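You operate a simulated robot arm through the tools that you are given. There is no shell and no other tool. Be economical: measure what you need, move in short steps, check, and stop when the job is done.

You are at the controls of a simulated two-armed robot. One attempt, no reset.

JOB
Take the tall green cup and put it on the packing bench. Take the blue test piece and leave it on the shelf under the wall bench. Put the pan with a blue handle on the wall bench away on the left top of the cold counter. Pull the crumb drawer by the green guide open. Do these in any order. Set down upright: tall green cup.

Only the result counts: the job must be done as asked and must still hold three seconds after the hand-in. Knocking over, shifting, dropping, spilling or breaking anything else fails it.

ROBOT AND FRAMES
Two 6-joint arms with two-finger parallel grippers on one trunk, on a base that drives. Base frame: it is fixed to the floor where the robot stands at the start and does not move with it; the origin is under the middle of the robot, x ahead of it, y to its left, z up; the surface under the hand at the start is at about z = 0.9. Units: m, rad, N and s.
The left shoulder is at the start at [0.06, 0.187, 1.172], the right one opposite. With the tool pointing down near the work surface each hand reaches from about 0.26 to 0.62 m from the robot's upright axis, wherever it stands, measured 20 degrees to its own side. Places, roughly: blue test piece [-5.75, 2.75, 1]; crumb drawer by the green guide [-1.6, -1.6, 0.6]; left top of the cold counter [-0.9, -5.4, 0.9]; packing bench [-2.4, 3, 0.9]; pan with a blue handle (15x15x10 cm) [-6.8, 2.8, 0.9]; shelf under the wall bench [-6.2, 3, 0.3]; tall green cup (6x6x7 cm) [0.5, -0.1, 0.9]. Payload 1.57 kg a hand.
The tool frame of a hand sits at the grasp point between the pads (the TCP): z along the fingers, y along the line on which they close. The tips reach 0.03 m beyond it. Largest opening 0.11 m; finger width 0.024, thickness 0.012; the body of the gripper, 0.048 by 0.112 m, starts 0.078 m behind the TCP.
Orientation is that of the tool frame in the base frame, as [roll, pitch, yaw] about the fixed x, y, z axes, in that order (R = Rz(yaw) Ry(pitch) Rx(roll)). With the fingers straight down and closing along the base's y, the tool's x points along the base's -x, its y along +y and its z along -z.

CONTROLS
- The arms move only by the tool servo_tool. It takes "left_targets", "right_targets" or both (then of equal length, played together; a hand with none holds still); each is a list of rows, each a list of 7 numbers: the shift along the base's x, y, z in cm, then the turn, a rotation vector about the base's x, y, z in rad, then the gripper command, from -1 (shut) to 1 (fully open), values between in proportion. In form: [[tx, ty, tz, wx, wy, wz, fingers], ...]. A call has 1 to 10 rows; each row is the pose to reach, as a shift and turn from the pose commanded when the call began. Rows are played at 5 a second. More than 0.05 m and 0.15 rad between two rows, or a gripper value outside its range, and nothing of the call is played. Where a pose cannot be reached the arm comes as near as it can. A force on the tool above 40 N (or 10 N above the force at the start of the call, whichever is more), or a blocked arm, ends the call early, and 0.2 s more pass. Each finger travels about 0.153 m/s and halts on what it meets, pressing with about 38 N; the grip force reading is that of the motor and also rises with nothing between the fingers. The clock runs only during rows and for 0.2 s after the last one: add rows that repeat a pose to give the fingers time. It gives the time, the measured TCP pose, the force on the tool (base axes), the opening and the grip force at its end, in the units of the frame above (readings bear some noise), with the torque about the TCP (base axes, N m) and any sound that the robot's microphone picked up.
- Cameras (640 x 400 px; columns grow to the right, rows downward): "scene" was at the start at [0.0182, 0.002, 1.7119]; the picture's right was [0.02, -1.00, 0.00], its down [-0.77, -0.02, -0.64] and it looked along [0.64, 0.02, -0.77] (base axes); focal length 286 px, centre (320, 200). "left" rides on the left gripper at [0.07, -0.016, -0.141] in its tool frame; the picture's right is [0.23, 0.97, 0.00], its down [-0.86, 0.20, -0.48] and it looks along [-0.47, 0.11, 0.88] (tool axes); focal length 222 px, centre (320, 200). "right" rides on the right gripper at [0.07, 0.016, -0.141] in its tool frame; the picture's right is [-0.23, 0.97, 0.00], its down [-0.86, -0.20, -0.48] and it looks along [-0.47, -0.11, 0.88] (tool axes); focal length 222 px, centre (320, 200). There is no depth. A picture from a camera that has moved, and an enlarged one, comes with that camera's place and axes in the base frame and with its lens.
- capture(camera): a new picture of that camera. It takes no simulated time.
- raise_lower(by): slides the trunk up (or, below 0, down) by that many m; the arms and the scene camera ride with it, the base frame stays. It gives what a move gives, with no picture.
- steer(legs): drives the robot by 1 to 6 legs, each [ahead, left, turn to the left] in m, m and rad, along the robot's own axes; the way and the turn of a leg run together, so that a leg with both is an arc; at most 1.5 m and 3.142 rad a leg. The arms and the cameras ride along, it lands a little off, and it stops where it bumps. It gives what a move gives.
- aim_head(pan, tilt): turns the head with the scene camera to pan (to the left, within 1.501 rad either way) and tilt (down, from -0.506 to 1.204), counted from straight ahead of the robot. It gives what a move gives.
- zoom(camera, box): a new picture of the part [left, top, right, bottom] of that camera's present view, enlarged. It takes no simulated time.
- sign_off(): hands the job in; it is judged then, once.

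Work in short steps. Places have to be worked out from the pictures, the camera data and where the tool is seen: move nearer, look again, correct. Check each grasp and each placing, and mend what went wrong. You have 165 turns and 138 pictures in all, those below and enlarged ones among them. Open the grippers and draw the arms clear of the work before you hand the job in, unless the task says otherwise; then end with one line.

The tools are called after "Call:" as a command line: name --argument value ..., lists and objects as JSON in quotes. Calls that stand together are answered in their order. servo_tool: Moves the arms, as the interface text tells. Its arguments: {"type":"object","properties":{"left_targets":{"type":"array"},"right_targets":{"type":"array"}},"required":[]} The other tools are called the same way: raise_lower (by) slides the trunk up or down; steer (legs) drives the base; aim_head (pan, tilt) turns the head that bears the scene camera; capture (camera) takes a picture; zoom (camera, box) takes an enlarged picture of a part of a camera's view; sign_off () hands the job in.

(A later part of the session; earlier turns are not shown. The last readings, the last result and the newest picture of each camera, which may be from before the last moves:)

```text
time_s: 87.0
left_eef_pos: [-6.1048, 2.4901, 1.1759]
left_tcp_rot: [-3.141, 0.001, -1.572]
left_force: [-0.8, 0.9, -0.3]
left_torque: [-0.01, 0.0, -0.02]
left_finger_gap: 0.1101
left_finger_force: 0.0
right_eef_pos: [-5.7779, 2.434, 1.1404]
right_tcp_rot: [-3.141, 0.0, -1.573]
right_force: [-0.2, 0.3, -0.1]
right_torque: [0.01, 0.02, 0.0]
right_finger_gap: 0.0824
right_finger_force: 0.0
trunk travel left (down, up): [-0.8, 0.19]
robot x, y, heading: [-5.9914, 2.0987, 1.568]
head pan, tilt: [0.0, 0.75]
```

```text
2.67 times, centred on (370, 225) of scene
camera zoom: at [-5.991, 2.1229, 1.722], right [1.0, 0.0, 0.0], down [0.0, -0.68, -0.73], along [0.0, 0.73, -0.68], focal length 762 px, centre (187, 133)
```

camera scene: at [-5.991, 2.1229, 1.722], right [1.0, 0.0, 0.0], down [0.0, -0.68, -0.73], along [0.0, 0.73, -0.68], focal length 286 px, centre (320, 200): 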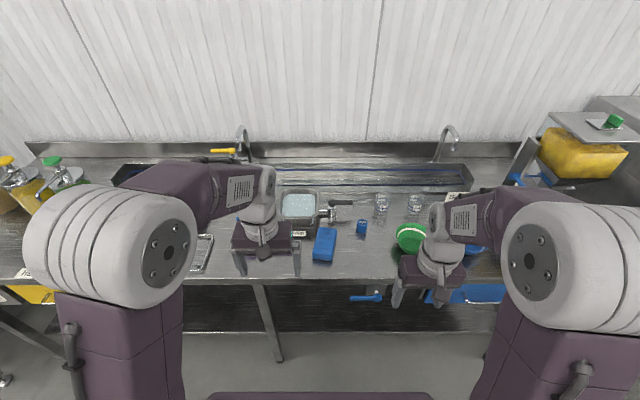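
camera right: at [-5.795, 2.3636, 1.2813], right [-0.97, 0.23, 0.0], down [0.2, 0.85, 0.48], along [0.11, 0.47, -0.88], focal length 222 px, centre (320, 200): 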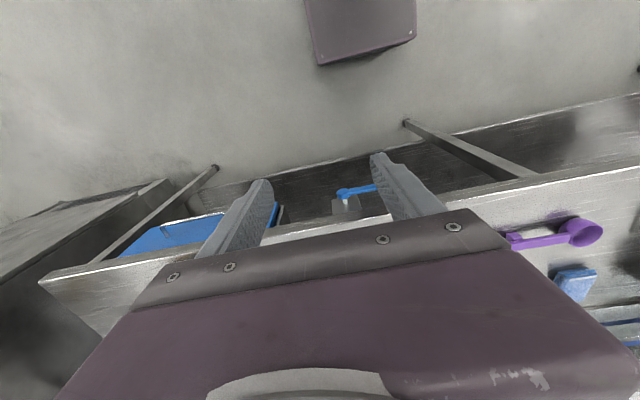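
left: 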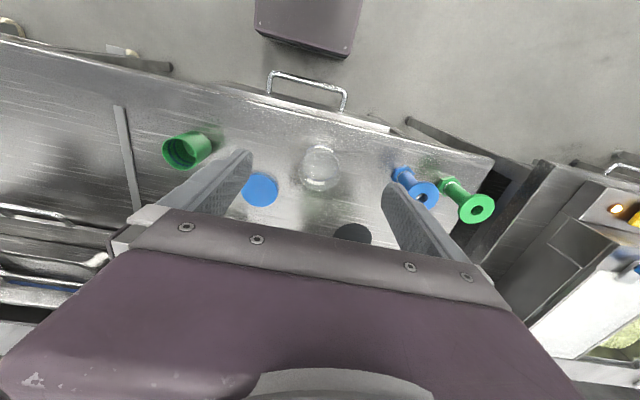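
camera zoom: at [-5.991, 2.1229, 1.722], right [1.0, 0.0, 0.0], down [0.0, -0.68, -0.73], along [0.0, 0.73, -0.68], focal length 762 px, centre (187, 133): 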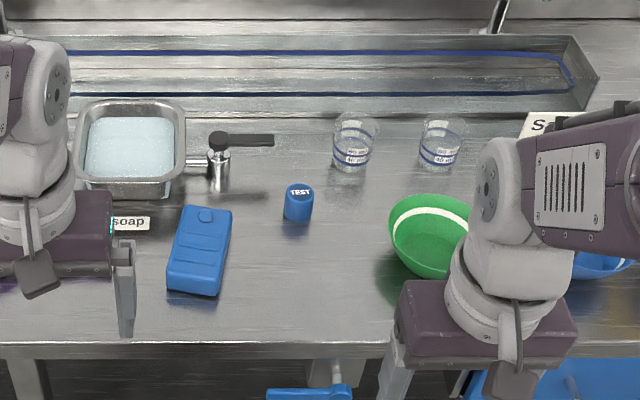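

The test piece is a ~4 cm cylinder at (-5.833, 2.844). I drive 0.17 m closer.

Call:
steer --legs '[[0.17, 0, 0]]'

Call:
capture --camera "right"

Call:
zoom --camera "scene" --box '[250, 180, 490, 330]'

```text
time_s: 88.4
left_eef_pos: [-6.1039, 2.6531, 1.1769]
left_tcp_rot: [-3.141, 0.004, -1.572]
left_force: [0.0, 0.3, 0.6]
left_torque: [0.06, 0.02, 0.0]
left_finger_gap: 0.1101
left_finger_force: 0.0
right_eef_pos: [-5.7771, 2.5965, 1.1422]
right_tcp_rot: [3.141, 0.002, -1.572]
right_force: [-0.4, -0.4, 0.9]
right_torque: [0.05, 0.04, -0.05]
right_finger_gap: 0.0827
right_finger_force: 0.0
trunk travel left (down, up): [-0.8, 0.19]
robot x, y, heading: [-5.9918, 2.266, 1.569]
head pan, tilt: [0.0, 0.75]
```

```text
104 pictures are left
camera right: at [-5.7946, 2.5261, 1.2822], right [-0.97, 0.23, 0.0], down [0.2, 0.85, 0.48], along [0.11, 0.47, -0.88], focal length 222 px, centre (320, 200)
```

right: 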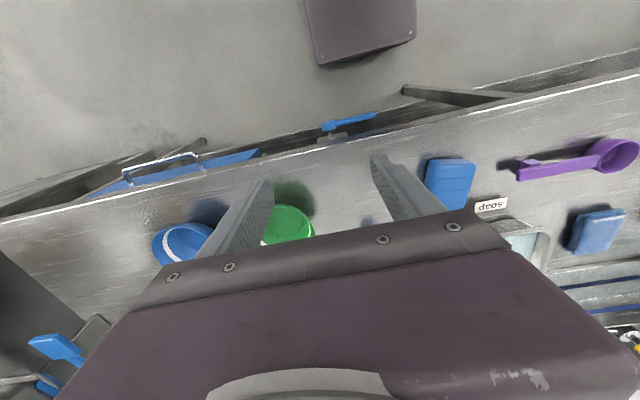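

```text
2.67 times, centred on (370, 255) of scene
camera zoom: at [-5.9906, 2.284, 1.722], right [1.0, 0.0, 0.0], down [0.0, -0.68, -0.73], along [0.0, 0.73, -0.68], focal length 762 px, centre (187, 53)
```

zoom: 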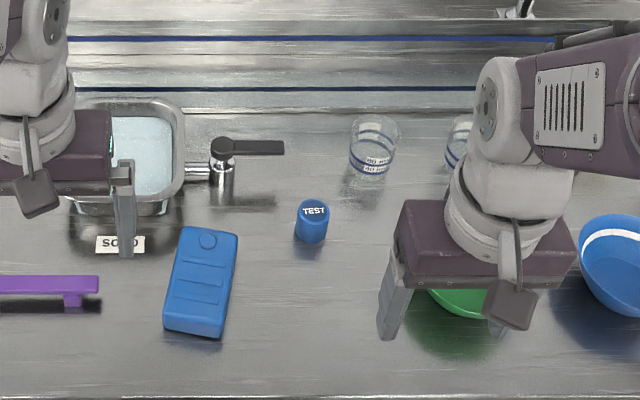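

Refined position (-5.835, 2.844); a tap lever tip lies close by at about (-5.875, 2.885, 1.02). I approach with the tool leaned back 0.4 rad to keep the gripper body clear.

Call:
servo_tool --right_targets '[[-2, 4, 0, 0.1, 0, 0, 0.5], [-4, 8, 0, 0.2, 0, 0, 0.5], [-5.7, 12, 0, 0.3, 0, 0, 0.5], [-5.7, 16, 0, 0.4, 0, 0, 0.5], [-5.7, 20, 0, 0.4, 0, 0, 0.5], [-5.7, 21.5, -4, 0.4, 0, 0, 0.5], [-5.7, 21.5, -8, 0.4, 0, 0, 0.5], [-5.7, 21.5, -11, 0.4, 0, 0, 0.5], [-5.7, 21.5, -11, 0.4, 0, 0, 0.5]]'

Call:
capture --camera "right"

Call:
zoom --camera "scene" --box '[250, 180, 490, 330]'

```text
time_s: 90.4
left_eef_pos: [-6.1035, 2.6559, 1.1778]
left_tcp_rot: [3.141, -0.001, -1.574]
left_force: [-0.5, -0.1, 0.0]
left_torque: [-0.01, 0.0, -0.04]
left_finger_gap: 0.11
left_finger_force: 0.1
right_eef_pos: [-5.8343, 2.8138, 1.0299]
right_tcp_rot: [3.141, 0.401, -1.572]
right_force: [0.3, -0.5, 0.3]
right_torque: [0.01, -0.01, -0.02]
right_finger_gap: 0.0828
right_finger_force: 0.0
trunk travel left (down, up): [-0.8, 0.19]
robot x, y, heading: [-5.9894, 2.2652, 1.57]
head pan, tilt: [0.0, 0.75]
```

```text
102 pictures are left
camera right: at [-5.8521, 2.6952, 1.1326], right [-0.97, 0.21, 0.09], down [0.2, 0.6, 0.77], along [0.11, 0.77, -0.63], focal length 222 px, centre (320, 200)
```

right: 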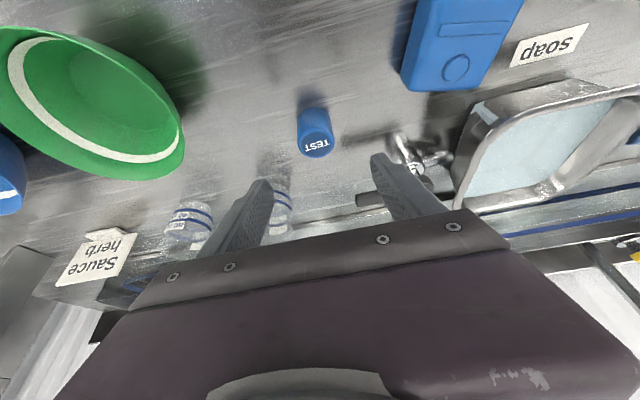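

```text
2.67 times, centred on (370, 255) of scene
camera zoom: at [-5.9906, 2.2884, 1.7219], right [1.0, 0.0, 0.0], down [0.0, -0.68, -0.73], along [0.0, 0.73, -0.68], focal length 762 px, centre (187, 53)
```

zoom: 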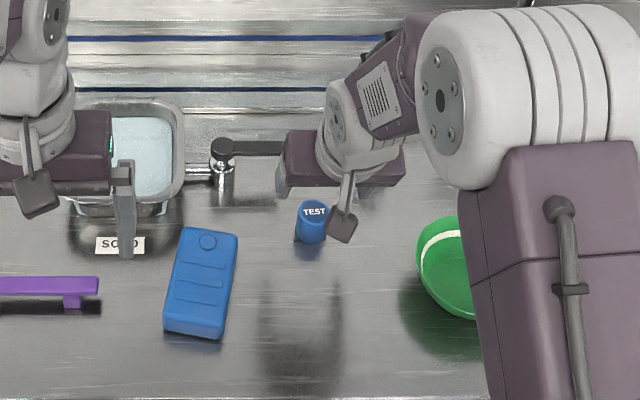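

Piece confirmed at (-5.834, 2.841), between the fingers. I descend and close.

Call:
servo_tool --right_targets '[[0, 1, -4, 0, 0, 0, 0.5], [0, 2.3, -7.5, 0, 0, 0, 0.5], [0, 2.7, -9.1, 0, 0, 0, 0.5], [0, 2.7, -9.1, 0, 0, 0, 0.5], [0, 2.7, -9.1, 0, 0, 0, 0], [0, 2.7, -9.1, 0, 0, 0, -0.5], [0, 2.7, -9.1, 0, 0, 0, -1], [0, 2.7, -9.1, 0, 0, 0, -1]]'

Call:
capture --camera "right"

```text
time_s: 92.2
left_eef_pos: [-6.1041, 2.6548, 1.1773]
left_tcp_rot: [-3.141, 0.001, -1.572]
left_force: [0.1, 0.3, 0.0]
left_torque: [-0.02, -0.01, -0.02]
left_finger_gap: 0.11
left_finger_force: 0.1
right_eef_pos: [-5.8339, 2.8421, 0.9403]
right_tcp_rot: [-3.141, 0.4, -1.572]
right_force: [0.9, 0.7, 0.2]
right_torque: [0.01, 0.01, -0.02]
right_finger_gap: 0.0386
right_finger_force: 37.8
trunk travel left (down, up): [-0.8, 0.19]
robot x, y, heading: [-5.9905, 2.2651, 1.566]
head pan, tilt: [0.0, 0.75]
```

```text
100 pictures are left
camera right: at [-5.8516, 2.7221, 1.0422], right [-0.97, 0.21, 0.09], down [0.2, 0.6, 0.77], along [0.11, 0.77, -0.63], focal length 222 px, centre (320, 200)
```

right: 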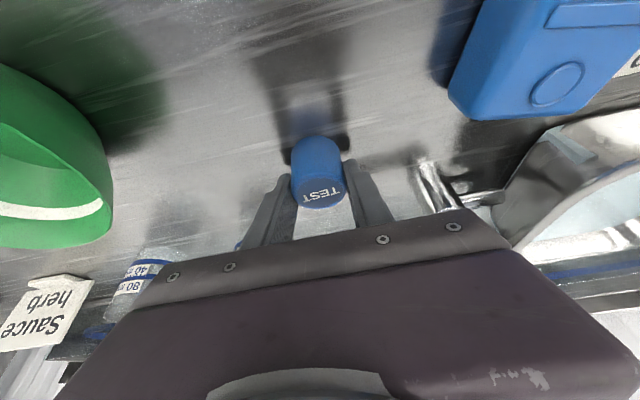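

Gripped (gap 0.039). I lift back along the same path and draw it in.

Call:
servo_tool --right_targets '[[0, -0.5, 3, 0, 0, 0, -1], [0, -2, 7, 0, 0, 0, -1], [0, -4, 11, 0, 0, 0, -1], [0, -6, 15, 0, 0, 0, -1], [0, -9, 18, 0, 0, 0, -1], [0, -13, 20, 0, 0, 0, -1], [1, -17, 20, 0, 0, 0, -1], [2, -21, 20, 0, 0, 0, -1], [2, -25, 20, 0, 0, 0, -1]]'

Call:
steer --legs '[[-0.5, 0, 0]]'

Call:
capture --camera "scene"

```text
time_s: 94.2
left_eef_pos: [-6.1044, 2.6545, 1.178]
left_tcp_rot: [-3.14, 0.002, -1.573]
left_force: [0.1, 0.2, -0.5]
left_torque: [0.03, 0.01, 0.02]
left_finger_gap: 0.11
left_finger_force: 0.1
right_eef_pos: [-5.8162, 2.6108, 1.153]
right_tcp_rot: [-3.141, 0.398, -1.574]
right_force: [-0.4, 0.7, -0.5]
right_torque: [0.03, -0.01, 0.0]
right_finger_gap: 0.0385
right_finger_force: 37.8
right hand out of reach, approached as far as the arm can: row 9
trunk travel left (down, up): [-0.8, 0.19]
robot x, y, heading: [-5.9928, 2.2684, 1.569]
head pan, tilt: [0.0, 0.75]
```

```text
time_s: 97.2
left_eef_pos: [-6.105, 2.1564, 1.1765]
left_tcp_rot: [-3.141, -0.002, -1.573]
left_force: [0.1, 0.1, -0.1]
left_torque: [-0.01, -0.01, 0.04]
left_finger_gap: 0.1099
left_finger_force: 0.1
right_eef_pos: [-5.8174, 2.1132, 1.1511]
right_tcp_rot: [-3.14, 0.397, -1.572]
right_force: [-0.9, 0.2, -0.2]
right_torque: [-0.02, -0.02, 0.01]
right_finger_gap: 0.0386
right_finger_force: 38.4
trunk travel left (down, up): [-0.8, 0.19]
robot x, y, heading: [-5.9942, 1.7646, 1.569]
head pan, tilt: [0.0, 0.75]
```

```text
99 pictures are left
camera scene: at [-5.9914, 1.7898, 1.7219], right [1.0, 0.0, 0.0], down [0.0, -0.68, -0.73], along [0.0, 0.73, -0.68], focal length 286 px, centre (320, 200)
```

scene: 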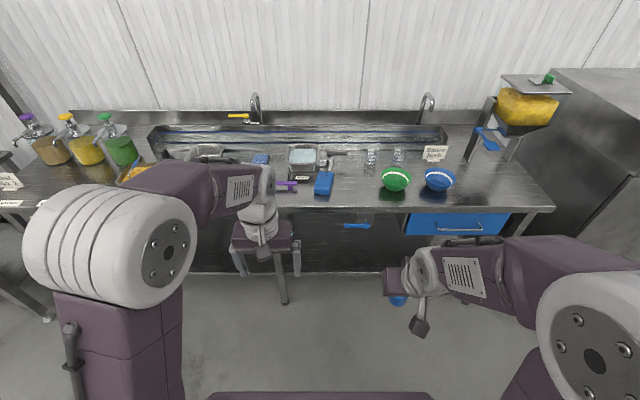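

Next the shelf. I back a little more and lower the trunk 0.4 m to look beneath the bench.

Call:
steer --legs '[[-0.2, 0, 0]]'

Call:
raise_lower --by -0.45

Call:
aim_head --pan 0 --tilt 0.45

Call:
capture --camera "scene"

Call:
capture --camera "right"

```text
time_s: 98.8
left_eef_pos: [-6.1059, 1.9586, 1.1757]
left_tcp_rot: [-3.14, -0.002, -1.572]
left_force: [1.2, 0.1, -0.6]
left_torque: [-0.01, 0.01, 0.0]
left_finger_gap: 0.1097
left_finger_force: 0.0
right_eef_pos: [-5.8168, 1.9154, 1.1522]
right_tcp_rot: [-3.141, 0.395, -1.571]
right_force: [0.2, -0.3, -0.1]
right_torque: [-0.01, 0.01, -0.02]
right_finger_gap: 0.0391
right_finger_force: 38.2
trunk travel left (down, up): [-0.8, 0.19]
robot x, y, heading: [-5.9859, 1.5697, 1.571]
head pan, tilt: [0.0, 0.75]
```

```text
refused: -0.45 is not a number from -0.4 to 0.4
```

```text
time_s: 99.6
left_eef_pos: [-6.1041, 1.9544, 1.1774]
left_tcp_rot: [3.141, 0.002, -1.572]
left_force: [-0.2, -0.7, -0.1]
left_torque: [-0.02, 0.02, -0.02]
left_finger_gap: 0.1099
left_finger_force: 0.1
right_eef_pos: [-5.8167, 1.9113, 1.1535]
right_tcp_rot: [3.142, 0.396, -1.574]
right_force: [0.4, -0.1, -1.3]
right_torque: [0.01, 0.02, 0.02]
right_finger_gap: 0.0387
right_finger_force: 38.3
trunk travel left (down, up): [-0.8, 0.19]
robot x, y, heading: [-5.9886, 1.5638, 1.571]
head pan, tilt: [0.0, 0.45]
```

```text
98 pictures are left
camera scene: at [-5.9916, 1.5955, 1.7483], right [1.0, 0.0, 0.0], down [0.0, -0.43, -0.9], along [0.0, 0.9, -0.43], focal length 286 px, centre (320, 200)
```

scene: 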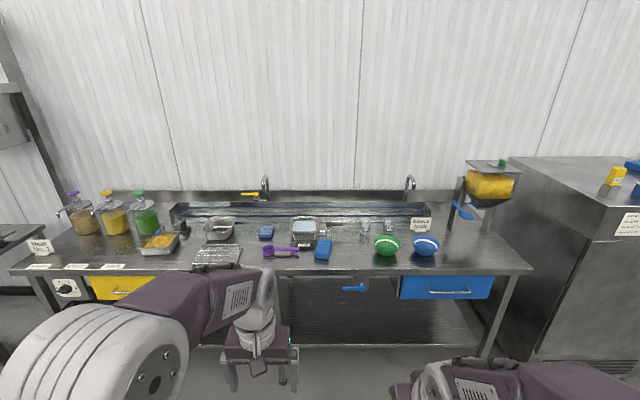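

```text
97 pictures are left
camera right: at [-5.8341, 1.7924, 1.2555], right [-0.97, 0.21, 0.09], down [0.2, 0.6, 0.77], along [0.11, 0.77, -0.63], focal length 222 px, centre (320, 200)
```

right: 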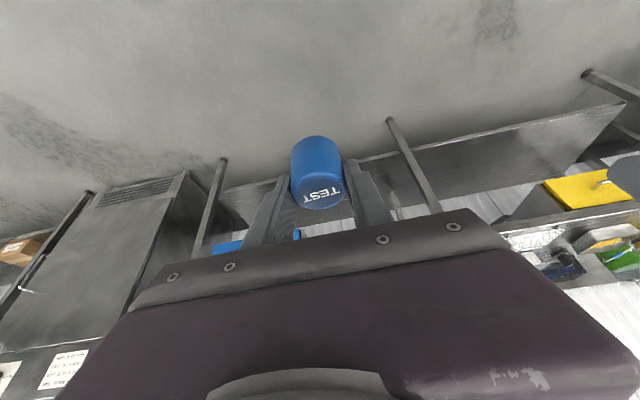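

Lowering in allowed steps.

Call:
raise_lower --by -0.4

Call:
capture --camera "scene"

```text
time_s: 103.4
left_eef_pos: [-6.1045, 1.9555, 0.7762]
left_tcp_rot: [-3.141, 0.0, -1.573]
left_force: [-0.4, 0.5, 0.1]
left_torque: [-0.02, 0.01, 0.02]
left_finger_gap: 0.1099
left_finger_force: 0.0
right_eef_pos: [-5.8181, 1.9129, 0.7526]
right_tcp_rot: [3.142, 0.398, -1.575]
right_force: [-0.7, -1.3, -0.8]
right_torque: [-0.01, 0.0, -0.01]
right_finger_gap: 0.0386
right_finger_force: 38.2
trunk travel left (down, up): [-0.4, 0.59]
robot x, y, heading: [-5.9922, 1.5618, 1.562]
head pan, tilt: [0.0, 0.45]
```

```text
96 pictures are left
camera scene: at [-5.9916, 1.597, 1.3484], right [1.0, 0.0, 0.0], down [0.0, -0.44, -0.9], along [0.0, 0.9, -0.44], focal length 286 px, centre (320, 200)
```

scene: 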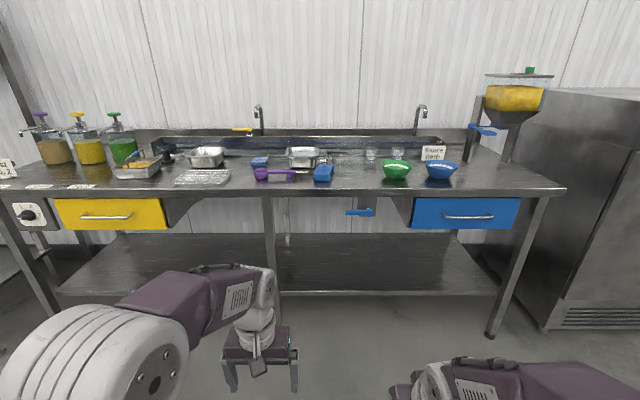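

The shelf is empty; front edge y≈2.66, z≈0.3, bay x -6.24…-5.6 open. I lower 0.2 m more and draw the left hand back so it stays outside the bench edge.

Call:
raise_lower --by -0.2

Call:
servo_tool --left_targets '[[0, -3, 0, 0, 0, 0, 1], [0, -6, 0, 0, 0, 0, 1], [0, -9, 0, 0, 0, 0, 1]]'

Call:
capture --camera "scene"

Call:
capture --camera "right"

```text
time_s: 105.6
left_eef_pos: [-6.1044, 1.9546, 0.577]
left_tcp_rot: [-3.141, 0.002, -1.573]
left_force: [0.2, -0.1, 0.8]
left_torque: [-0.02, -0.03, 0.01]
left_finger_gap: 0.1104
left_finger_force: 0.0
right_eef_pos: [-5.8173, 1.9127, 0.5519]
right_tcp_rot: [-3.14, 0.399, -1.573]
right_force: [-0.3, -0.2, -1.7]
right_torque: [0.02, 0.0, -0.01]
right_finger_gap: 0.0383
right_finger_force: 37.7
trunk travel left (down, up): [-0.2, 0.79]
robot x, y, heading: [-5.9966, 1.5648, 1.569]
head pan, tilt: [0.0, 0.45]
```

```text
time_s: 106.4
left_eef_pos: [-6.1052, 1.8662, 0.5768]
left_tcp_rot: [3.141, 0.0, -1.573]
left_force: [-0.6, -0.8, 0.6]
left_torque: [0.01, 0.01, -0.02]
left_finger_gap: 0.1101
left_finger_force: 0.1
right_eef_pos: [-5.8162, 1.912, 0.5528]
right_tcp_rot: [3.141, 0.399, -1.572]
right_force: [1.1, -0.7, -1.5]
right_torque: [0.01, -0.02, 0.0]
right_finger_gap: 0.0385
right_finger_force: 38.5
trunk travel left (down, up): [-0.2, 0.79]
robot x, y, heading: [-5.9941, 1.5654, 1.573]
head pan, tilt: [0.0, 0.45]
```

```text
95 pictures are left
camera scene: at [-5.9916, 1.5969, 1.1484], right [1.0, 0.0, 0.0], down [0.0, -0.44, -0.9], along [0.0, 0.9, -0.44], focal length 286 px, centre (320, 200)
```

scene: 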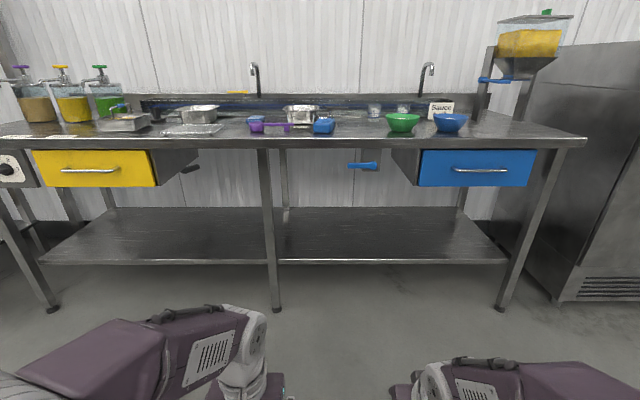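

```text
94 pictures are left
camera right: at [-5.8342, 1.7933, 0.6553], right [-0.97, 0.21, 0.09], down [0.2, 0.6, 0.77], along [0.11, 0.77, -0.63], focal length 222 px, centre (320, 200)
```

right: 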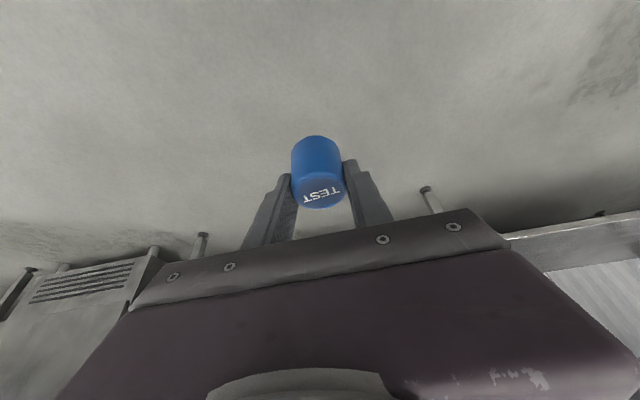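

Shelf edge y≈2.65, z≈0.31. I drive forward 0.63 m with both hands still outside the edge.

Call:
steer --legs '[[0.63, 0, 0]]'

Call:
capture --camera "right"

Call:
aim_head --pan -0.3 --tilt 0.9

Call:
capture --camera "scene"

```text
time_s: 109.9
left_eef_pos: [-6.1066, 2.5027, 0.5771]
left_tcp_rot: [-3.14, 0.001, -1.569]
left_force: [0.7, -0.5, 0.3]
left_torque: [0.0, -0.01, 0.01]
left_finger_gap: 0.1101
left_finger_force: 0.0
right_eef_pos: [-5.8179, 2.5502, 0.5536]
right_tcp_rot: [-3.141, 0.397, -1.57]
right_force: [-0.2, 0.3, -1.0]
right_torque: [-0.01, -0.03, -0.02]
right_finger_gap: 0.0386
right_finger_force: 37.8
trunk travel left (down, up): [-0.2, 0.79]
robot x, y, heading: [-5.9916, 2.1995, 1.572]
head pan, tilt: [0.0, 0.45]
```

```text
93 pictures are left
camera right: at [-5.8351, 2.4308, 0.6552], right [-0.97, 0.21, 0.09], down [0.2, 0.6, 0.77], along [0.11, 0.77, -0.63], focal length 222 px, centre (320, 200)
```

right: 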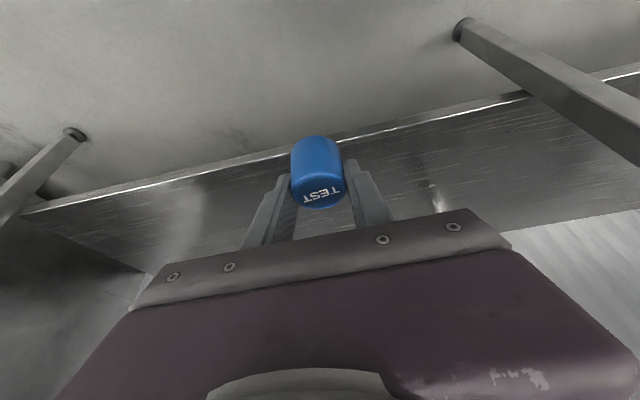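

```text
time_s: 110.8
left_eef_pos: [-6.1068, 2.5024, 0.5765]
left_tcp_rot: [-3.14, -0.003, -1.57]
left_force: [-0.8, 0.0, -0.7]
left_torque: [0.03, -0.02, 0.04]
left_finger_gap: 0.1099
left_finger_force: 0.0
right_eef_pos: [-5.8177, 2.5507, 0.5534]
right_tcp_rot: [-3.141, 0.398, -1.57]
right_force: [-0.7, -0.6, -0.3]
right_torque: [0.03, -0.02, 0.02]
right_finger_gap: 0.0384
right_finger_force: 37.9
trunk travel left (down, up): [-0.2, 0.79]
robot x, y, heading: [-5.997, 2.2021, 1.576]
head pan, tilt: [-0.3, 0.901]
```

```text
92 pictures are left
camera scene: at [-5.9694, 2.214, 1.1101], right [0.96, -0.29, 0.0], down [-0.23, -0.75, -0.62], along [0.18, 0.59, -0.78], focal length 286 px, centre (320, 200)
```

scene: 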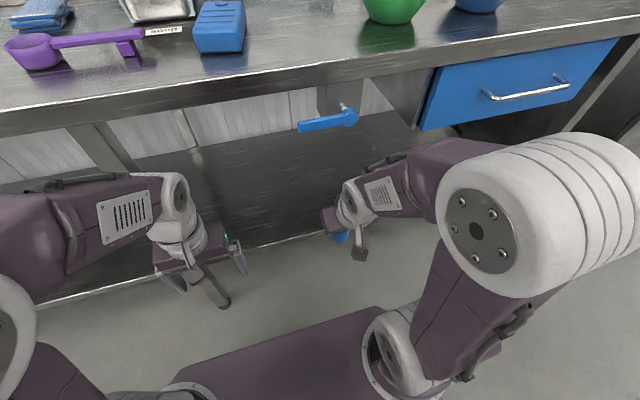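

The elbow must stay short of the bench edge, so I aim only for y≈2.72 on the shelf. First stage: forward under the edge and down to z≈0.42.

Call:
servo_tool --right_targets '[[0, 2, -3, 0, 0, 0, -1], [0, 5, -5, 0, 0, 0, -1], [0, 9, -6, 0, 0, 0, -1], [0, 13, -7, 0, 0, 0, -1], [0, 15, -9, 0, 0, 0, -1], [0, 16, -12, 0, 0, 0, -1], [0, 16.5, -14, 0, 0, 0, -1], [0, 16.5, -14, 0, 0, 0, -1]]'

Call:
capture --camera "scene"

Call:
capture --camera "right"

```text
time_s: 112.6
left_eef_pos: [-6.1073, 2.5028, 0.5769]
left_tcp_rot: [3.141, -0.002, -1.569]
left_force: [0.4, -0.3, -0.5]
left_torque: [-0.04, -0.01, 0.03]
left_finger_gap: 0.1101
left_finger_force: 0.0
right_eef_pos: [-5.8181, 2.714, 0.413]
right_tcp_rot: [3.14, 0.398, -1.571]
right_force: [-0.5, -0.5, -1.0]
right_torque: [0.0, -0.01, 0.01]
right_finger_gap: 0.0383
right_finger_force: 37.8
trunk travel left (down, up): [-0.2, 0.79]
robot x, y, heading: [-5.9918, 2.1986, 1.575]
head pan, tilt: [-0.3, 0.901]
```

```text
91 pictures are left
camera scene: at [-5.9694, 2.2141, 1.11], right [0.96, -0.29, 0.0], down [-0.23, -0.75, -0.62], along [0.18, 0.59, -0.78], focal length 286 px, centre (320, 200)
```

scene: 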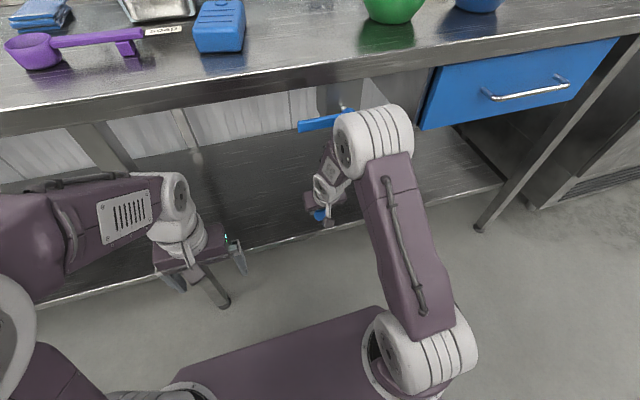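

```text
90 pictures are left
camera right: at [-5.8346, 2.5957, 0.5145], right [-0.97, 0.21, 0.09], down [0.2, 0.6, 0.77], along [0.11, 0.77, -0.63], focal length 222 px, centre (320, 200)
```

right: 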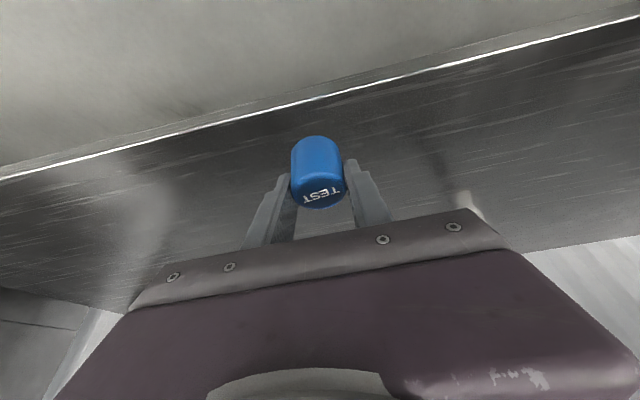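

The shelf edge reads y≈2.695 from here, so the piece must go to y≈2.765. I lower the trunk 3 cm (elbow goes lower too), then reach forward 5 cm.

Call:
raise_lower --by -0.03

Call:
servo_tool --right_targets '[[0, 2, 0, 0, 0, 0, -1], [0, 4, 0, 0, 0, 0, -1], [0, 5.2, 0, 0, 0, 0, -1], [0, 5.2, 0, 0, 0, 0, -1]]'

Call:
capture --camera "scene"

Call:
capture --camera "right"

```text
time_s: 113.4
left_eef_pos: [-6.107, 2.5022, 0.5472]
left_tcp_rot: [3.14, 0.0, -1.569]
left_force: [0.1, 0.5, 0.6]
left_torque: [0.02, 0.01, 0.0]
left_finger_gap: 0.11
left_finger_force: 0.1
right_eef_pos: [-5.8176, 2.7141, 0.3824]
right_tcp_rot: [3.14, 0.396, -1.569]
right_force: [-0.6, 0.4, -0.8]
right_torque: [-0.03, 0.0, -0.01]
right_finger_gap: 0.0383
right_finger_force: 38.2
trunk travel left (down, up): [-0.17, 0.82]
robot x, y, heading: [-5.9964, 2.2, 1.571]
head pan, tilt: [-0.3, 0.901]
```

```text
time_s: 114.4
left_eef_pos: [-6.1073, 2.5024, 0.5467]
left_tcp_rot: [-3.141, -0.001, -1.568]
left_force: [0.8, -0.4, -0.7]
left_torque: [-0.02, -0.02, 0.01]
left_finger_gap: 0.1101
left_finger_force: 0.0
right_eef_pos: [-5.8179, 2.7661, 0.3824]
right_tcp_rot: [3.14, 0.397, -1.568]
right_force: [0.0, 0.2, -0.1]
right_torque: [0.02, 0.0, -0.01]
right_finger_gap: 0.0382
right_finger_force: 38.1
trunk travel left (down, up): [-0.17, 0.82]
robot x, y, heading: [-5.9967, 2.2028, 1.574]
head pan, tilt: [-0.3, 0.901]
```

```text
89 pictures are left
camera scene: at [-5.9694, 2.2141, 1.08], right [0.96, -0.29, 0.0], down [-0.23, -0.75, -0.62], along [0.18, 0.59, -0.78], focal length 286 px, centre (320, 200)
```

scene: 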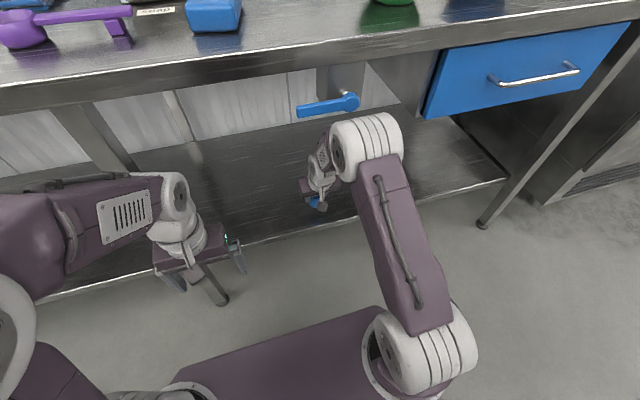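

```text
88 pictures are left
camera right: at [-5.8345, 2.6475, 0.4849], right [-0.97, 0.21, 0.09], down [0.2, 0.6, 0.77], along [0.11, 0.77, -0.63], focal length 222 px, centre (320, 200)
```

right: 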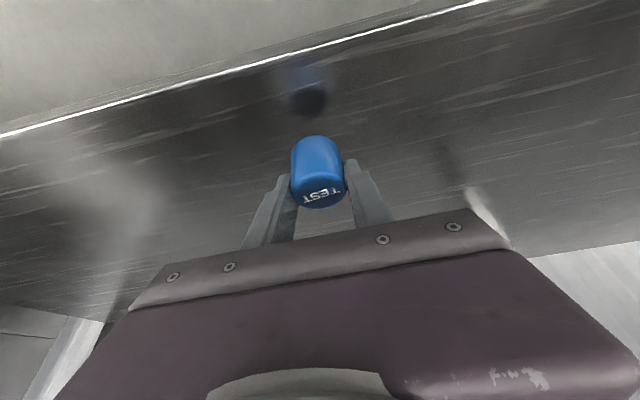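

Well placed under the bench with its reflection visible on the shelf. I lower gently.

Call:
servo_tool --right_targets '[[0, 0, -1.2, 0, 0, 0, -1], [0, 0, -2.2, 0, 0, 0, -1], [0, 0, -3, 0, 0, 0, -1], [0, 0, -3, 0, 0, 0, -1]]'

Call:
capture --camera "right"

```text
time_s: 115.4
left_eef_pos: [-6.107, 2.5036, 0.5471]
left_tcp_rot: [-3.141, 0.001, -1.57]
left_force: [-0.3, 0.5, 0.5]
left_torque: [-0.01, 0.01, 0.01]
left_finger_gap: 0.11
left_finger_force: 0.1
right_eef_pos: [-5.8175, 2.7656, 0.3517]
right_tcp_rot: [3.14, 0.398, -1.569]
right_force: [-1.3, -0.2, 0.5]
right_torque: [-0.01, 0.03, 0.01]
right_finger_gap: 0.0379
right_finger_force: 38.0
trunk travel left (down, up): [-0.17, 0.82]
robot x, y, heading: [-5.9891, 2.2064, 1.573]
head pan, tilt: [-0.3, 0.901]
```

```text
87 pictures are left
camera right: at [-5.8348, 2.6477, 0.4545], right [-0.97, 0.21, 0.09], down [0.2, 0.6, 0.77], along [0.11, 0.77, -0.63], focal length 222 px, centre (320, 200)
```

right: 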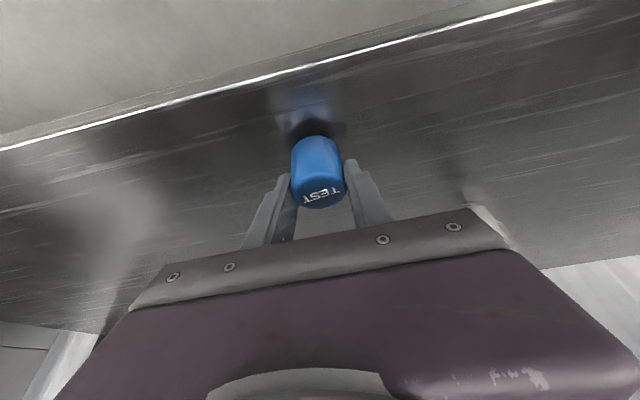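

Nearly touching. I go down in fine steps.

Call:
servo_tool --right_targets '[[0, 0, -0.4, 0, 0, 0, -1], [0, 0, -0.7, 0, 0, 0, -1], [0, 0, -1.0, 0, 0, 0, -1], [0, 0, -1.0, 0, 0, 0, -1]]'

```text
time_s: 116.4
left_eef_pos: [-6.1082, 2.503, 0.5476]
left_tcp_rot: [-3.141, 0.0, -1.569]
left_force: [0.9, 0.3, -0.3]
left_torque: [0.01, 0.02, 0.0]
left_finger_gap: 0.1101
left_finger_force: 0.0
right_eef_pos: [-5.8186, 2.7663, 0.3428]
right_tcp_rot: [3.14, 0.398, -1.57]
right_force: [-0.6, -0.1, -0.3]
right_torque: [0.0, 0.01, 0.0]
right_finger_gap: 0.0382
right_finger_force: 37.7
trunk travel left (down, up): [-0.17, 0.82]
robot x, y, heading: [-5.9941, 2.2007, 1.571]
head pan, tilt: [-0.3, 0.901]
```

Call:
servo_tool --right_targets '[[0, 0, -0.2, 0, 0, 0, -1], [0, 0, -0.4, 0, 0, 0, -1], [0, 0, -0.4, 0, 0, 0, -1]]'

Call:
capture --camera "right"

```text
time_s: 117.2
left_eef_pos: [-6.1065, 2.5035, 0.5466]
left_tcp_rot: [-3.141, 0.003, -1.569]
left_force: [-0.7, -0.8, -0.3]
left_torque: [0.03, 0.0, 0.01]
left_finger_gap: 0.1098
left_finger_force: 0.0
right_eef_pos: [-5.8172, 2.7657, 0.3398]
right_tcp_rot: [3.14, 0.401, -1.568]
right_force: [0.9, -3.9, 9.4]
right_torque: [0.01, -0.07, -0.02]
right_finger_gap: 0.0384
right_finger_force: 38.2
trunk travel left (down, up): [-0.17, 0.82]
robot x, y, heading: [-5.9935, 2.203, 1.57]
head pan, tilt: [-0.3, 0.901]
```

```text
86 pictures are left
camera right: at [-5.8346, 2.6475, 0.4419], right [-0.97, 0.21, 0.09], down [0.2, 0.6, 0.77], along [0.11, 0.77, -0.63], focal length 222 px, centre (320, 200)
```

right: 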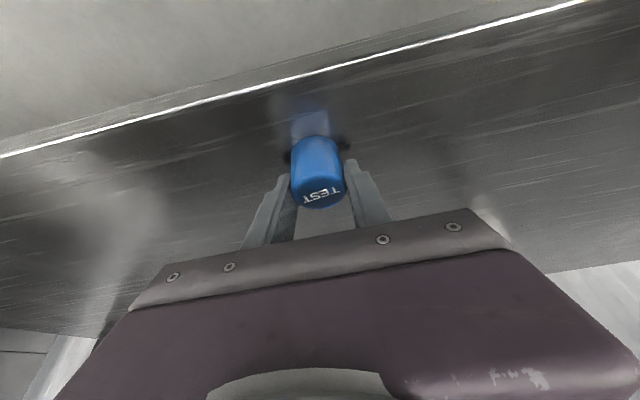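

Contact with the shelf. I open and withdraw along the tool axis, then back out.

Call:
servo_tool --right_targets '[[0, 0, 0.2, 0, 0, 0, -0.1], [0, 0, 0.2, 0, 0, 0, 0.3], [0, 0, 0.2, 0, 0, 0, 0.5], [0, -1, 2.5, 0, 0, 0, 0.5], [0, -2.3, 5.5, 0, 0, 0, 0.5], [0, -5, 8, 0, 0, 0, 0.5], [0, -9, 9, 0, 0, 0, 0.5], [0, -13, 10, 0, 0, 0, 0.5], [0, -17, 12, 0, 0, 0, 0.5], [0, -21, 14, 0, 0, 0, 0.5]]'

Call:
capture --camera "right"

Call:
capture --camera "scene"

```text
time_s: 119.4
left_eef_pos: [-6.1069, 2.5031, 0.5463]
left_tcp_rot: [-3.141, 0.001, -1.568]
left_force: [-1.1, 1.0, -0.4]
left_torque: [-0.01, 0.0, 0.03]
left_finger_gap: 0.1102
left_finger_force: 0.1
right_eef_pos: [-5.818, 2.5736, 0.4694]
right_tcp_rot: [-3.141, 0.396, -1.569]
right_force: [0.2, 0.4, 1.3]
right_torque: [-0.02, 0.0, 0.0]
right_finger_gap: 0.0824
right_finger_force: 0.0
right hand out of reach, approached as far as the arm can: row 8, 10
trunk travel left (down, up): [-0.17, 0.82]
robot x, y, heading: [-5.9953, 2.1983, 1.575]
head pan, tilt: [-0.3, 0.901]
```

```text
85 pictures are left
camera right: at [-5.8351, 2.4547, 0.5725], right [-0.97, 0.21, 0.09], down [0.2, 0.6, 0.77], along [0.11, 0.77, -0.63], focal length 222 px, centre (320, 200)
```

right: 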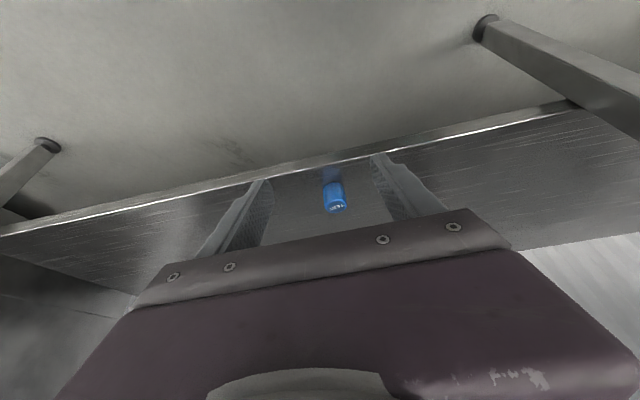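

```text
84 pictures are left
camera scene: at [-5.9694, 2.2146, 1.08], right [0.96, -0.29, 0.0], down [-0.23, -0.75, -0.62], along [0.18, 0.59, -0.78], focal length 286 px, centre (320, 200)
```

scene: 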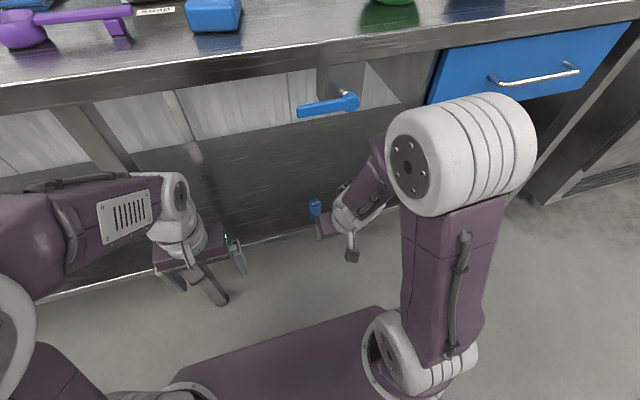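

The test piece stands on the shelf. I back out, raise the trunk, and head for the pan.

Call:
steer --legs '[[-0.55, 0, 0]]'

Call:
raise_lower --by 0.4

Call:
raise_lower --by 0.23

Call:
steer --legs '[[0, 0.7, 0]]'

Call:
aim_head --pan 0 --tilt 0.6

Call:
capture --camera "scene"

```text
time_s: 122.5
left_eef_pos: [-6.105, 1.9569, 0.5465]
left_tcp_rot: [3.14, 0.0, -1.574]
left_force: [-0.5, -0.4, -1.0]
left_torque: [-0.01, -0.01, 0.02]
left_finger_gap: 0.1101
left_finger_force: 0.0
right_eef_pos: [-5.8168, 2.0263, 0.4685]
right_tcp_rot: [-3.14, 0.397, -1.575]
right_force: [-0.3, -0.2, -0.4]
right_torque: [-0.01, 0.01, 0.01]
right_finger_gap: 0.0823
right_finger_force: 0.0
trunk travel left (down, up): [-0.17, 0.82]
robot x, y, heading: [-5.9956, 1.6581, 1.566]
head pan, tilt: [-0.3, 0.901]
```

```text
time_s: 126.4
left_eef_pos: [-6.1059, 1.9568, 0.9463]
left_tcp_rot: [-3.141, -0.001, -1.573]
left_force: [-0.6, -0.2, 0.0]
left_torque: [0.0, 0.02, 0.02]
left_finger_gap: 0.1101
left_finger_force: 0.1
right_eef_pos: [-5.8157, 2.0244, 0.8703]
right_tcp_rot: [-3.141, 0.396, -1.574]
right_force: [-0.5, 0.2, 0.1]
right_torque: [-0.01, 0.01, 0.0]
right_finger_gap: 0.0826
right_finger_force: 0.1
trunk travel left (down, up): [-0.57, 0.42]
robot x, y, heading: [-5.9922, 1.6538, 1.57]
head pan, tilt: [-0.3, 0.901]
```

```text
time_s: 128.8
left_eef_pos: [-6.1059, 1.9571, 1.177]
left_tcp_rot: [3.141, 0.0, -1.574]
left_force: [0.0, -1.1, -0.7]
left_torque: [-0.01, -0.01, 0.01]
left_finger_gap: 0.1096
left_finger_force: 0.0
right_eef_pos: [-5.8163, 2.0261, 1.1004]
right_tcp_rot: [-3.14, 0.396, -1.575]
right_force: [-0.7, -0.2, -0.6]
right_torque: [-0.01, 0.02, -0.02]
right_finger_gap: 0.0825
right_finger_force: 0.1
trunk travel left (down, up): [-0.8, 0.19]
robot x, y, heading: [-5.9945, 1.6554, 1.566]
head pan, tilt: [-0.3, 0.901]
```

```text
time_s: 132.7
left_eef_pos: [-6.8078, 1.9599, 1.177]
left_tcp_rot: [3.139, 0.001, -1.579]
left_force: [-0.2, -0.6, 0.1]
left_torque: [0.03, 0.04, 0.02]
left_finger_gap: 0.1103
left_finger_force: 0.0
right_eef_pos: [-6.5186, 2.0297, 1.0989]
right_tcp_rot: [3.141, 0.396, -1.578]
right_force: [1.4, -0.1, 0.2]
right_torque: [-0.01, 0.02, 0.01]
right_finger_gap: 0.0826
right_finger_force: 0.1
trunk travel left (down, up): [-0.8, 0.19]
robot x, y, heading: [-6.6988, 1.6555, 1.571]
head pan, tilt: [-0.3, 0.901]
```

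```text
time_s: 133.4
left_eef_pos: [-6.8098, 1.9594, 1.1765]
left_tcp_rot: [-3.14, 0.001, -1.579]
left_force: [0.4, -0.3, 0.6]
left_torque: [0.01, -0.01, -0.02]
left_finger_gap: 0.1102
left_finger_force: 0.2
right_eef_pos: [-6.5195, 2.03, 1.1001]
right_tcp_rot: [-3.14, 0.397, -1.576]
right_force: [0.2, 0.3, -0.8]
right_torque: [-0.01, 0.0, 0.03]
right_finger_gap: 0.0826
right_finger_force: 0.1
trunk travel left (down, up): [-0.8, 0.19]
robot x, y, heading: [-6.6958, 1.6597, 1.565]
head pan, tilt: [0.0, 0.6]
```

```text
83 pictures are left
camera scene: at [-6.6964, 1.6871, 1.7348], right [1.0, -0.01, 0.0], down [0.0, -0.57, -0.82], along [0.01, 0.82, -0.57], focal length 286 px, centre (320, 200)
```

scene: 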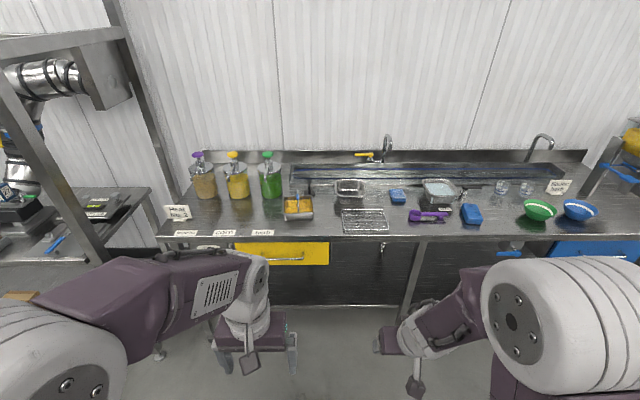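

Call:
zoom --camera "scene" --box '[250, 150, 378, 230]'

```text
5.00 times, centred on (314, 190) of scene
camera zoom: at [-6.6964, 1.6871, 1.7348], right [1.0, -0.01, 0.0], down [0.0, -0.57, -0.82], along [0.01, 0.82, -0.57], focal length 1430 px, centre (350, 250)
```

zoom: 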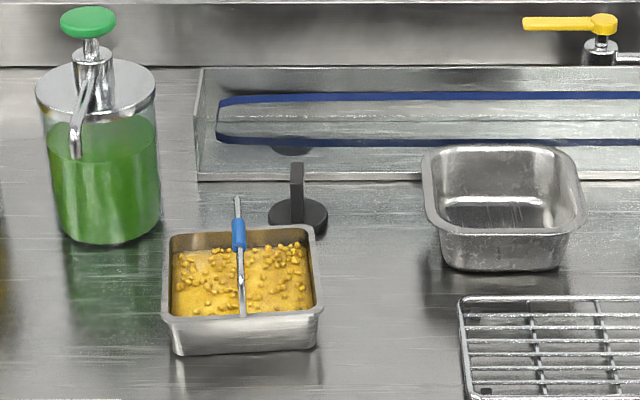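

The bail runs front-back with its blue grip at about (-6.785, 2.777, 0.995), ideal for a vertical grasp closing along x. I position for the left hand.

Call:
steer --legs '[[0, -0.08, 0], [0.61, 0, 0]]'

Call:
aim_head --pan 0.2 --tilt 0.8

Call:
capture --camera "scene"

Call:
capture --camera "left"

```text
time_s: 137.6
left_eef_pos: [-6.7285, 2.5714, 1.1778]
left_tcp_rot: [-3.142, 0.001, -1.571]
left_force: [0.9, -0.6, -0.6]
left_torque: [0.03, 0.02, 0.02]
left_finger_gap: 0.11
left_finger_force: 0.1
right_eef_pos: [-6.4398, 2.6426, 1.1007]
right_tcp_rot: [-3.14, 0.397, -1.572]
right_force: [-0.9, 0.3, -0.6]
right_torque: [0.0, -0.01, 0.01]
right_finger_gap: 0.0825
right_finger_force: 0.0
trunk travel left (down, up): [-0.8, 0.19]
robot x, y, heading: [-6.616, 2.2705, 1.576]
head pan, tilt: [0.0, 0.6]
```

```text
time_s: 138.3
left_eef_pos: [-6.728, 2.5735, 1.1772]
left_tcp_rot: [3.141, -0.001, -1.572]
left_force: [0.9, 0.7, -0.5]
left_torque: [0.0, -0.01, 0.05]
left_finger_gap: 0.1099
left_finger_force: 0.1
right_eef_pos: [-6.4391, 2.6433, 1.1017]
right_tcp_rot: [3.141, 0.399, -1.571]
right_force: [0.6, 0.2, 0.2]
right_torque: [0.01, -0.01, 0.0]
right_finger_gap: 0.0826
right_finger_force: 0.1
trunk travel left (down, up): [-0.8, 0.19]
robot x, y, heading: [-6.6149, 2.2682, 1.568]
head pan, tilt: [0.201, 0.799]
```

```text
81 pictures are left
camera scene: at [-6.63, 2.2917, 1.718], right [0.98, 0.2, 0.0], down [0.14, -0.7, -0.7], along [-0.14, 0.68, -0.72], focal length 286 px, centre (320, 200)
```

scene: 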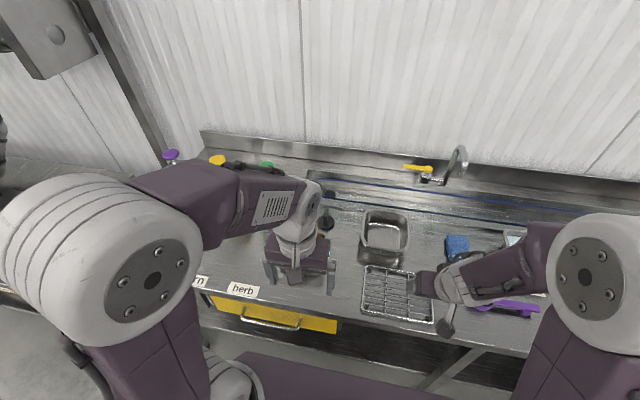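

```text
80 pictures are left
camera left: at [-6.712, 2.5051, 1.3186], right [-0.97, -0.23, 0.0], down [-0.2, 0.86, 0.48], along [-0.11, 0.47, -0.88], focal length 222 px, centre (320, 200)
```

left: 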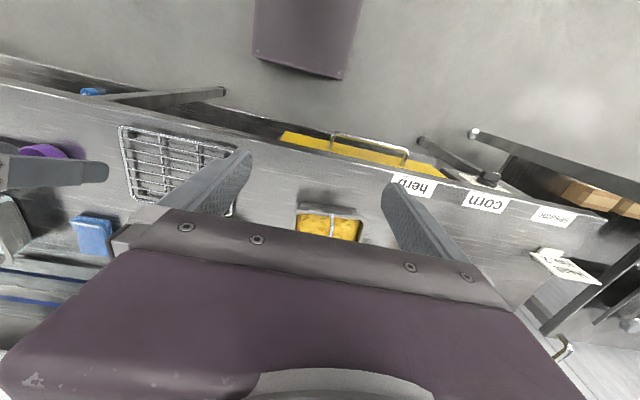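

I move the left hand over the pan, still high, and look.

Call:
servo_tool --left_targets '[[-2, 4, 0, 0, 0, 0, 0.5], [-4, 8, 0, 0, 0, 0, 0.2], [-5.7, 12, -1, 0, 0, 0, 0], [-5.7, 16, -3, 0, 0, 0, 0], [-5.7, 19, -6, 0, 0, 0, 0], [-5.7, 19, -7, 0, 0, 0, 0], [-5.7, 19, -7, 0, 0, 0, 0]]'

Call:
capture --camera "left"

Call:
zoom --camera "scene" --box '[200, 150, 440, 300]'

```text
time_s: 139.9
left_eef_pos: [-6.786, 2.763, 1.1078]
left_tcp_rot: [3.141, 0.0, -1.572]
left_force: [0.0, -0.2, 1.0]
left_torque: [0.02, 0.0, 0.02]
left_finger_gap: 0.0551
left_finger_force: 0.1
right_eef_pos: [-6.439, 2.643, 1.1004]
right_tcp_rot: [-3.141, 0.396, -1.572]
right_force: [0.0, -0.6, -0.2]
right_torque: [0.0, -0.01, 0.0]
right_finger_gap: 0.0827
right_finger_force: 0.1
trunk travel left (down, up): [-0.8, 0.19]
robot x, y, heading: [-6.6142, 2.2725, 1.573]
head pan, tilt: [0.201, 0.799]
```

```text
79 pictures are left
camera left: at [-6.7693, 2.6944, 1.2487], right [-0.97, -0.23, 0.0], down [-0.2, 0.86, 0.48], along [-0.11, 0.47, -0.88], focal length 222 px, centre (320, 200)
```

left: 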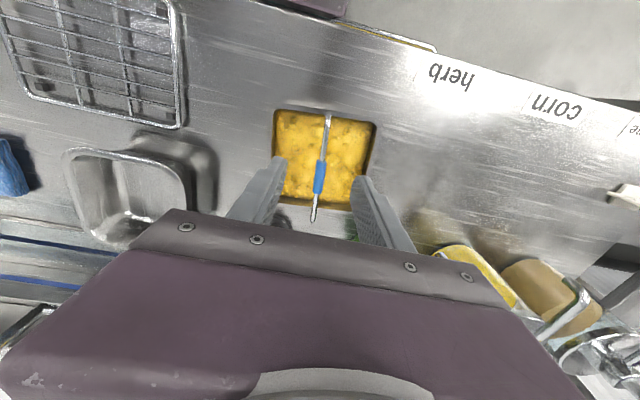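

```text
2.67 times, centred on (320, 225) of scene
camera zoom: at [-6.6299, 2.2909, 1.718], right [0.98, 0.2, 0.0], down [0.14, -0.7, -0.7], along [-0.14, 0.68, -0.72], focal length 762 px, centre (320, 133)
```

zoom: 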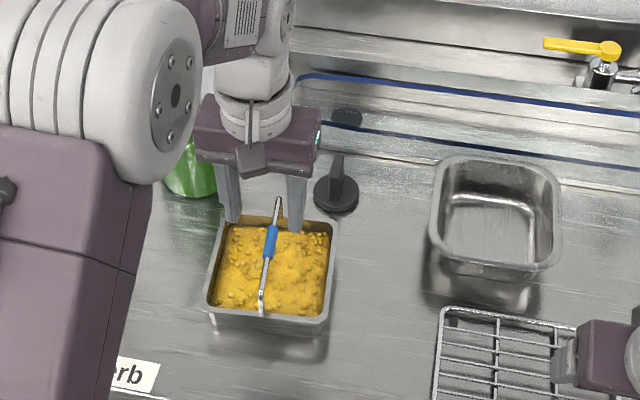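

Triangulating, the grip is at about (-6.792, 2.793, 0.985). I descend over it and close.

Call:
servo_tool --left_targets '[[-0.6, 2.9, -3, 0, 0, 0, 0], [-0.6, 2.9, -7, 0, 0, 0, 0], [-0.6, 2.9, -10, 0, 0, 0, 0], [-0.6, 2.9, -12, 0, 0, 0, 0], [-0.6, 2.9, -12, 0, 0, 0, 0]]'

Call:
capture --camera "left"

Call:
zoom --camera "scene" --box '[240, 190, 368, 270]'

```text
time_s: 141.1
left_eef_pos: [-6.7923, 2.7918, 0.9865]
left_tcp_rot: [3.141, -0.001, -1.57]
left_force: [0.5, -0.5, -0.2]
left_torque: [0.0, 0.03, -0.01]
left_finger_gap: 0.0552
left_finger_force: 0.1
right_eef_pos: [-6.4395, 2.6437, 1.0996]
right_tcp_rot: [3.141, 0.395, -1.572]
right_force: [-0.5, 0.8, 0.2]
right_torque: [0.0, 0.01, -0.03]
right_finger_gap: 0.0825
right_finger_force: 0.0
trunk travel left (down, up): [-0.8, 0.19]
robot x, y, heading: [-6.614, 2.2751, 1.569]
head pan, tilt: [0.201, 0.799]
```

```text
77 pictures are left
camera left: at [-6.7752, 2.7232, 1.1281], right [-0.97, -0.23, 0.0], down [-0.2, 0.86, 0.48], along [-0.11, 0.47, -0.88], focal length 222 px, centre (320, 200)
```

left: 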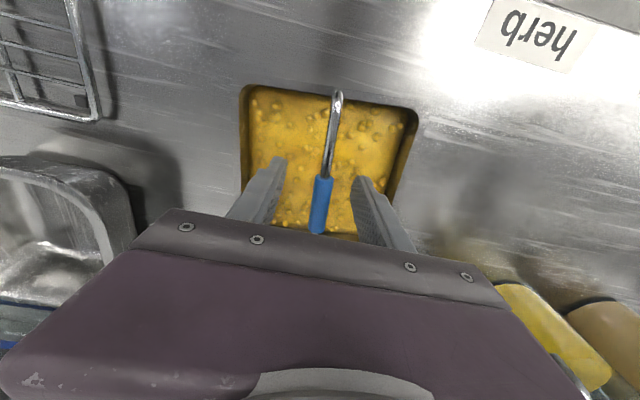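

```text
5.00 times, centred on (304, 230) of scene
camera zoom: at [-6.63, 2.2909, 1.718], right [0.98, 0.2, 0.0], down [0.14, -0.7, -0.7], along [-0.14, 0.68, -0.72], focal length 1430 px, centre (400, 50)
```

zoom: 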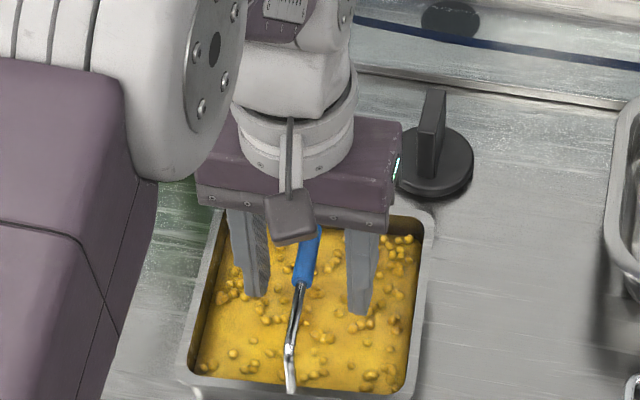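

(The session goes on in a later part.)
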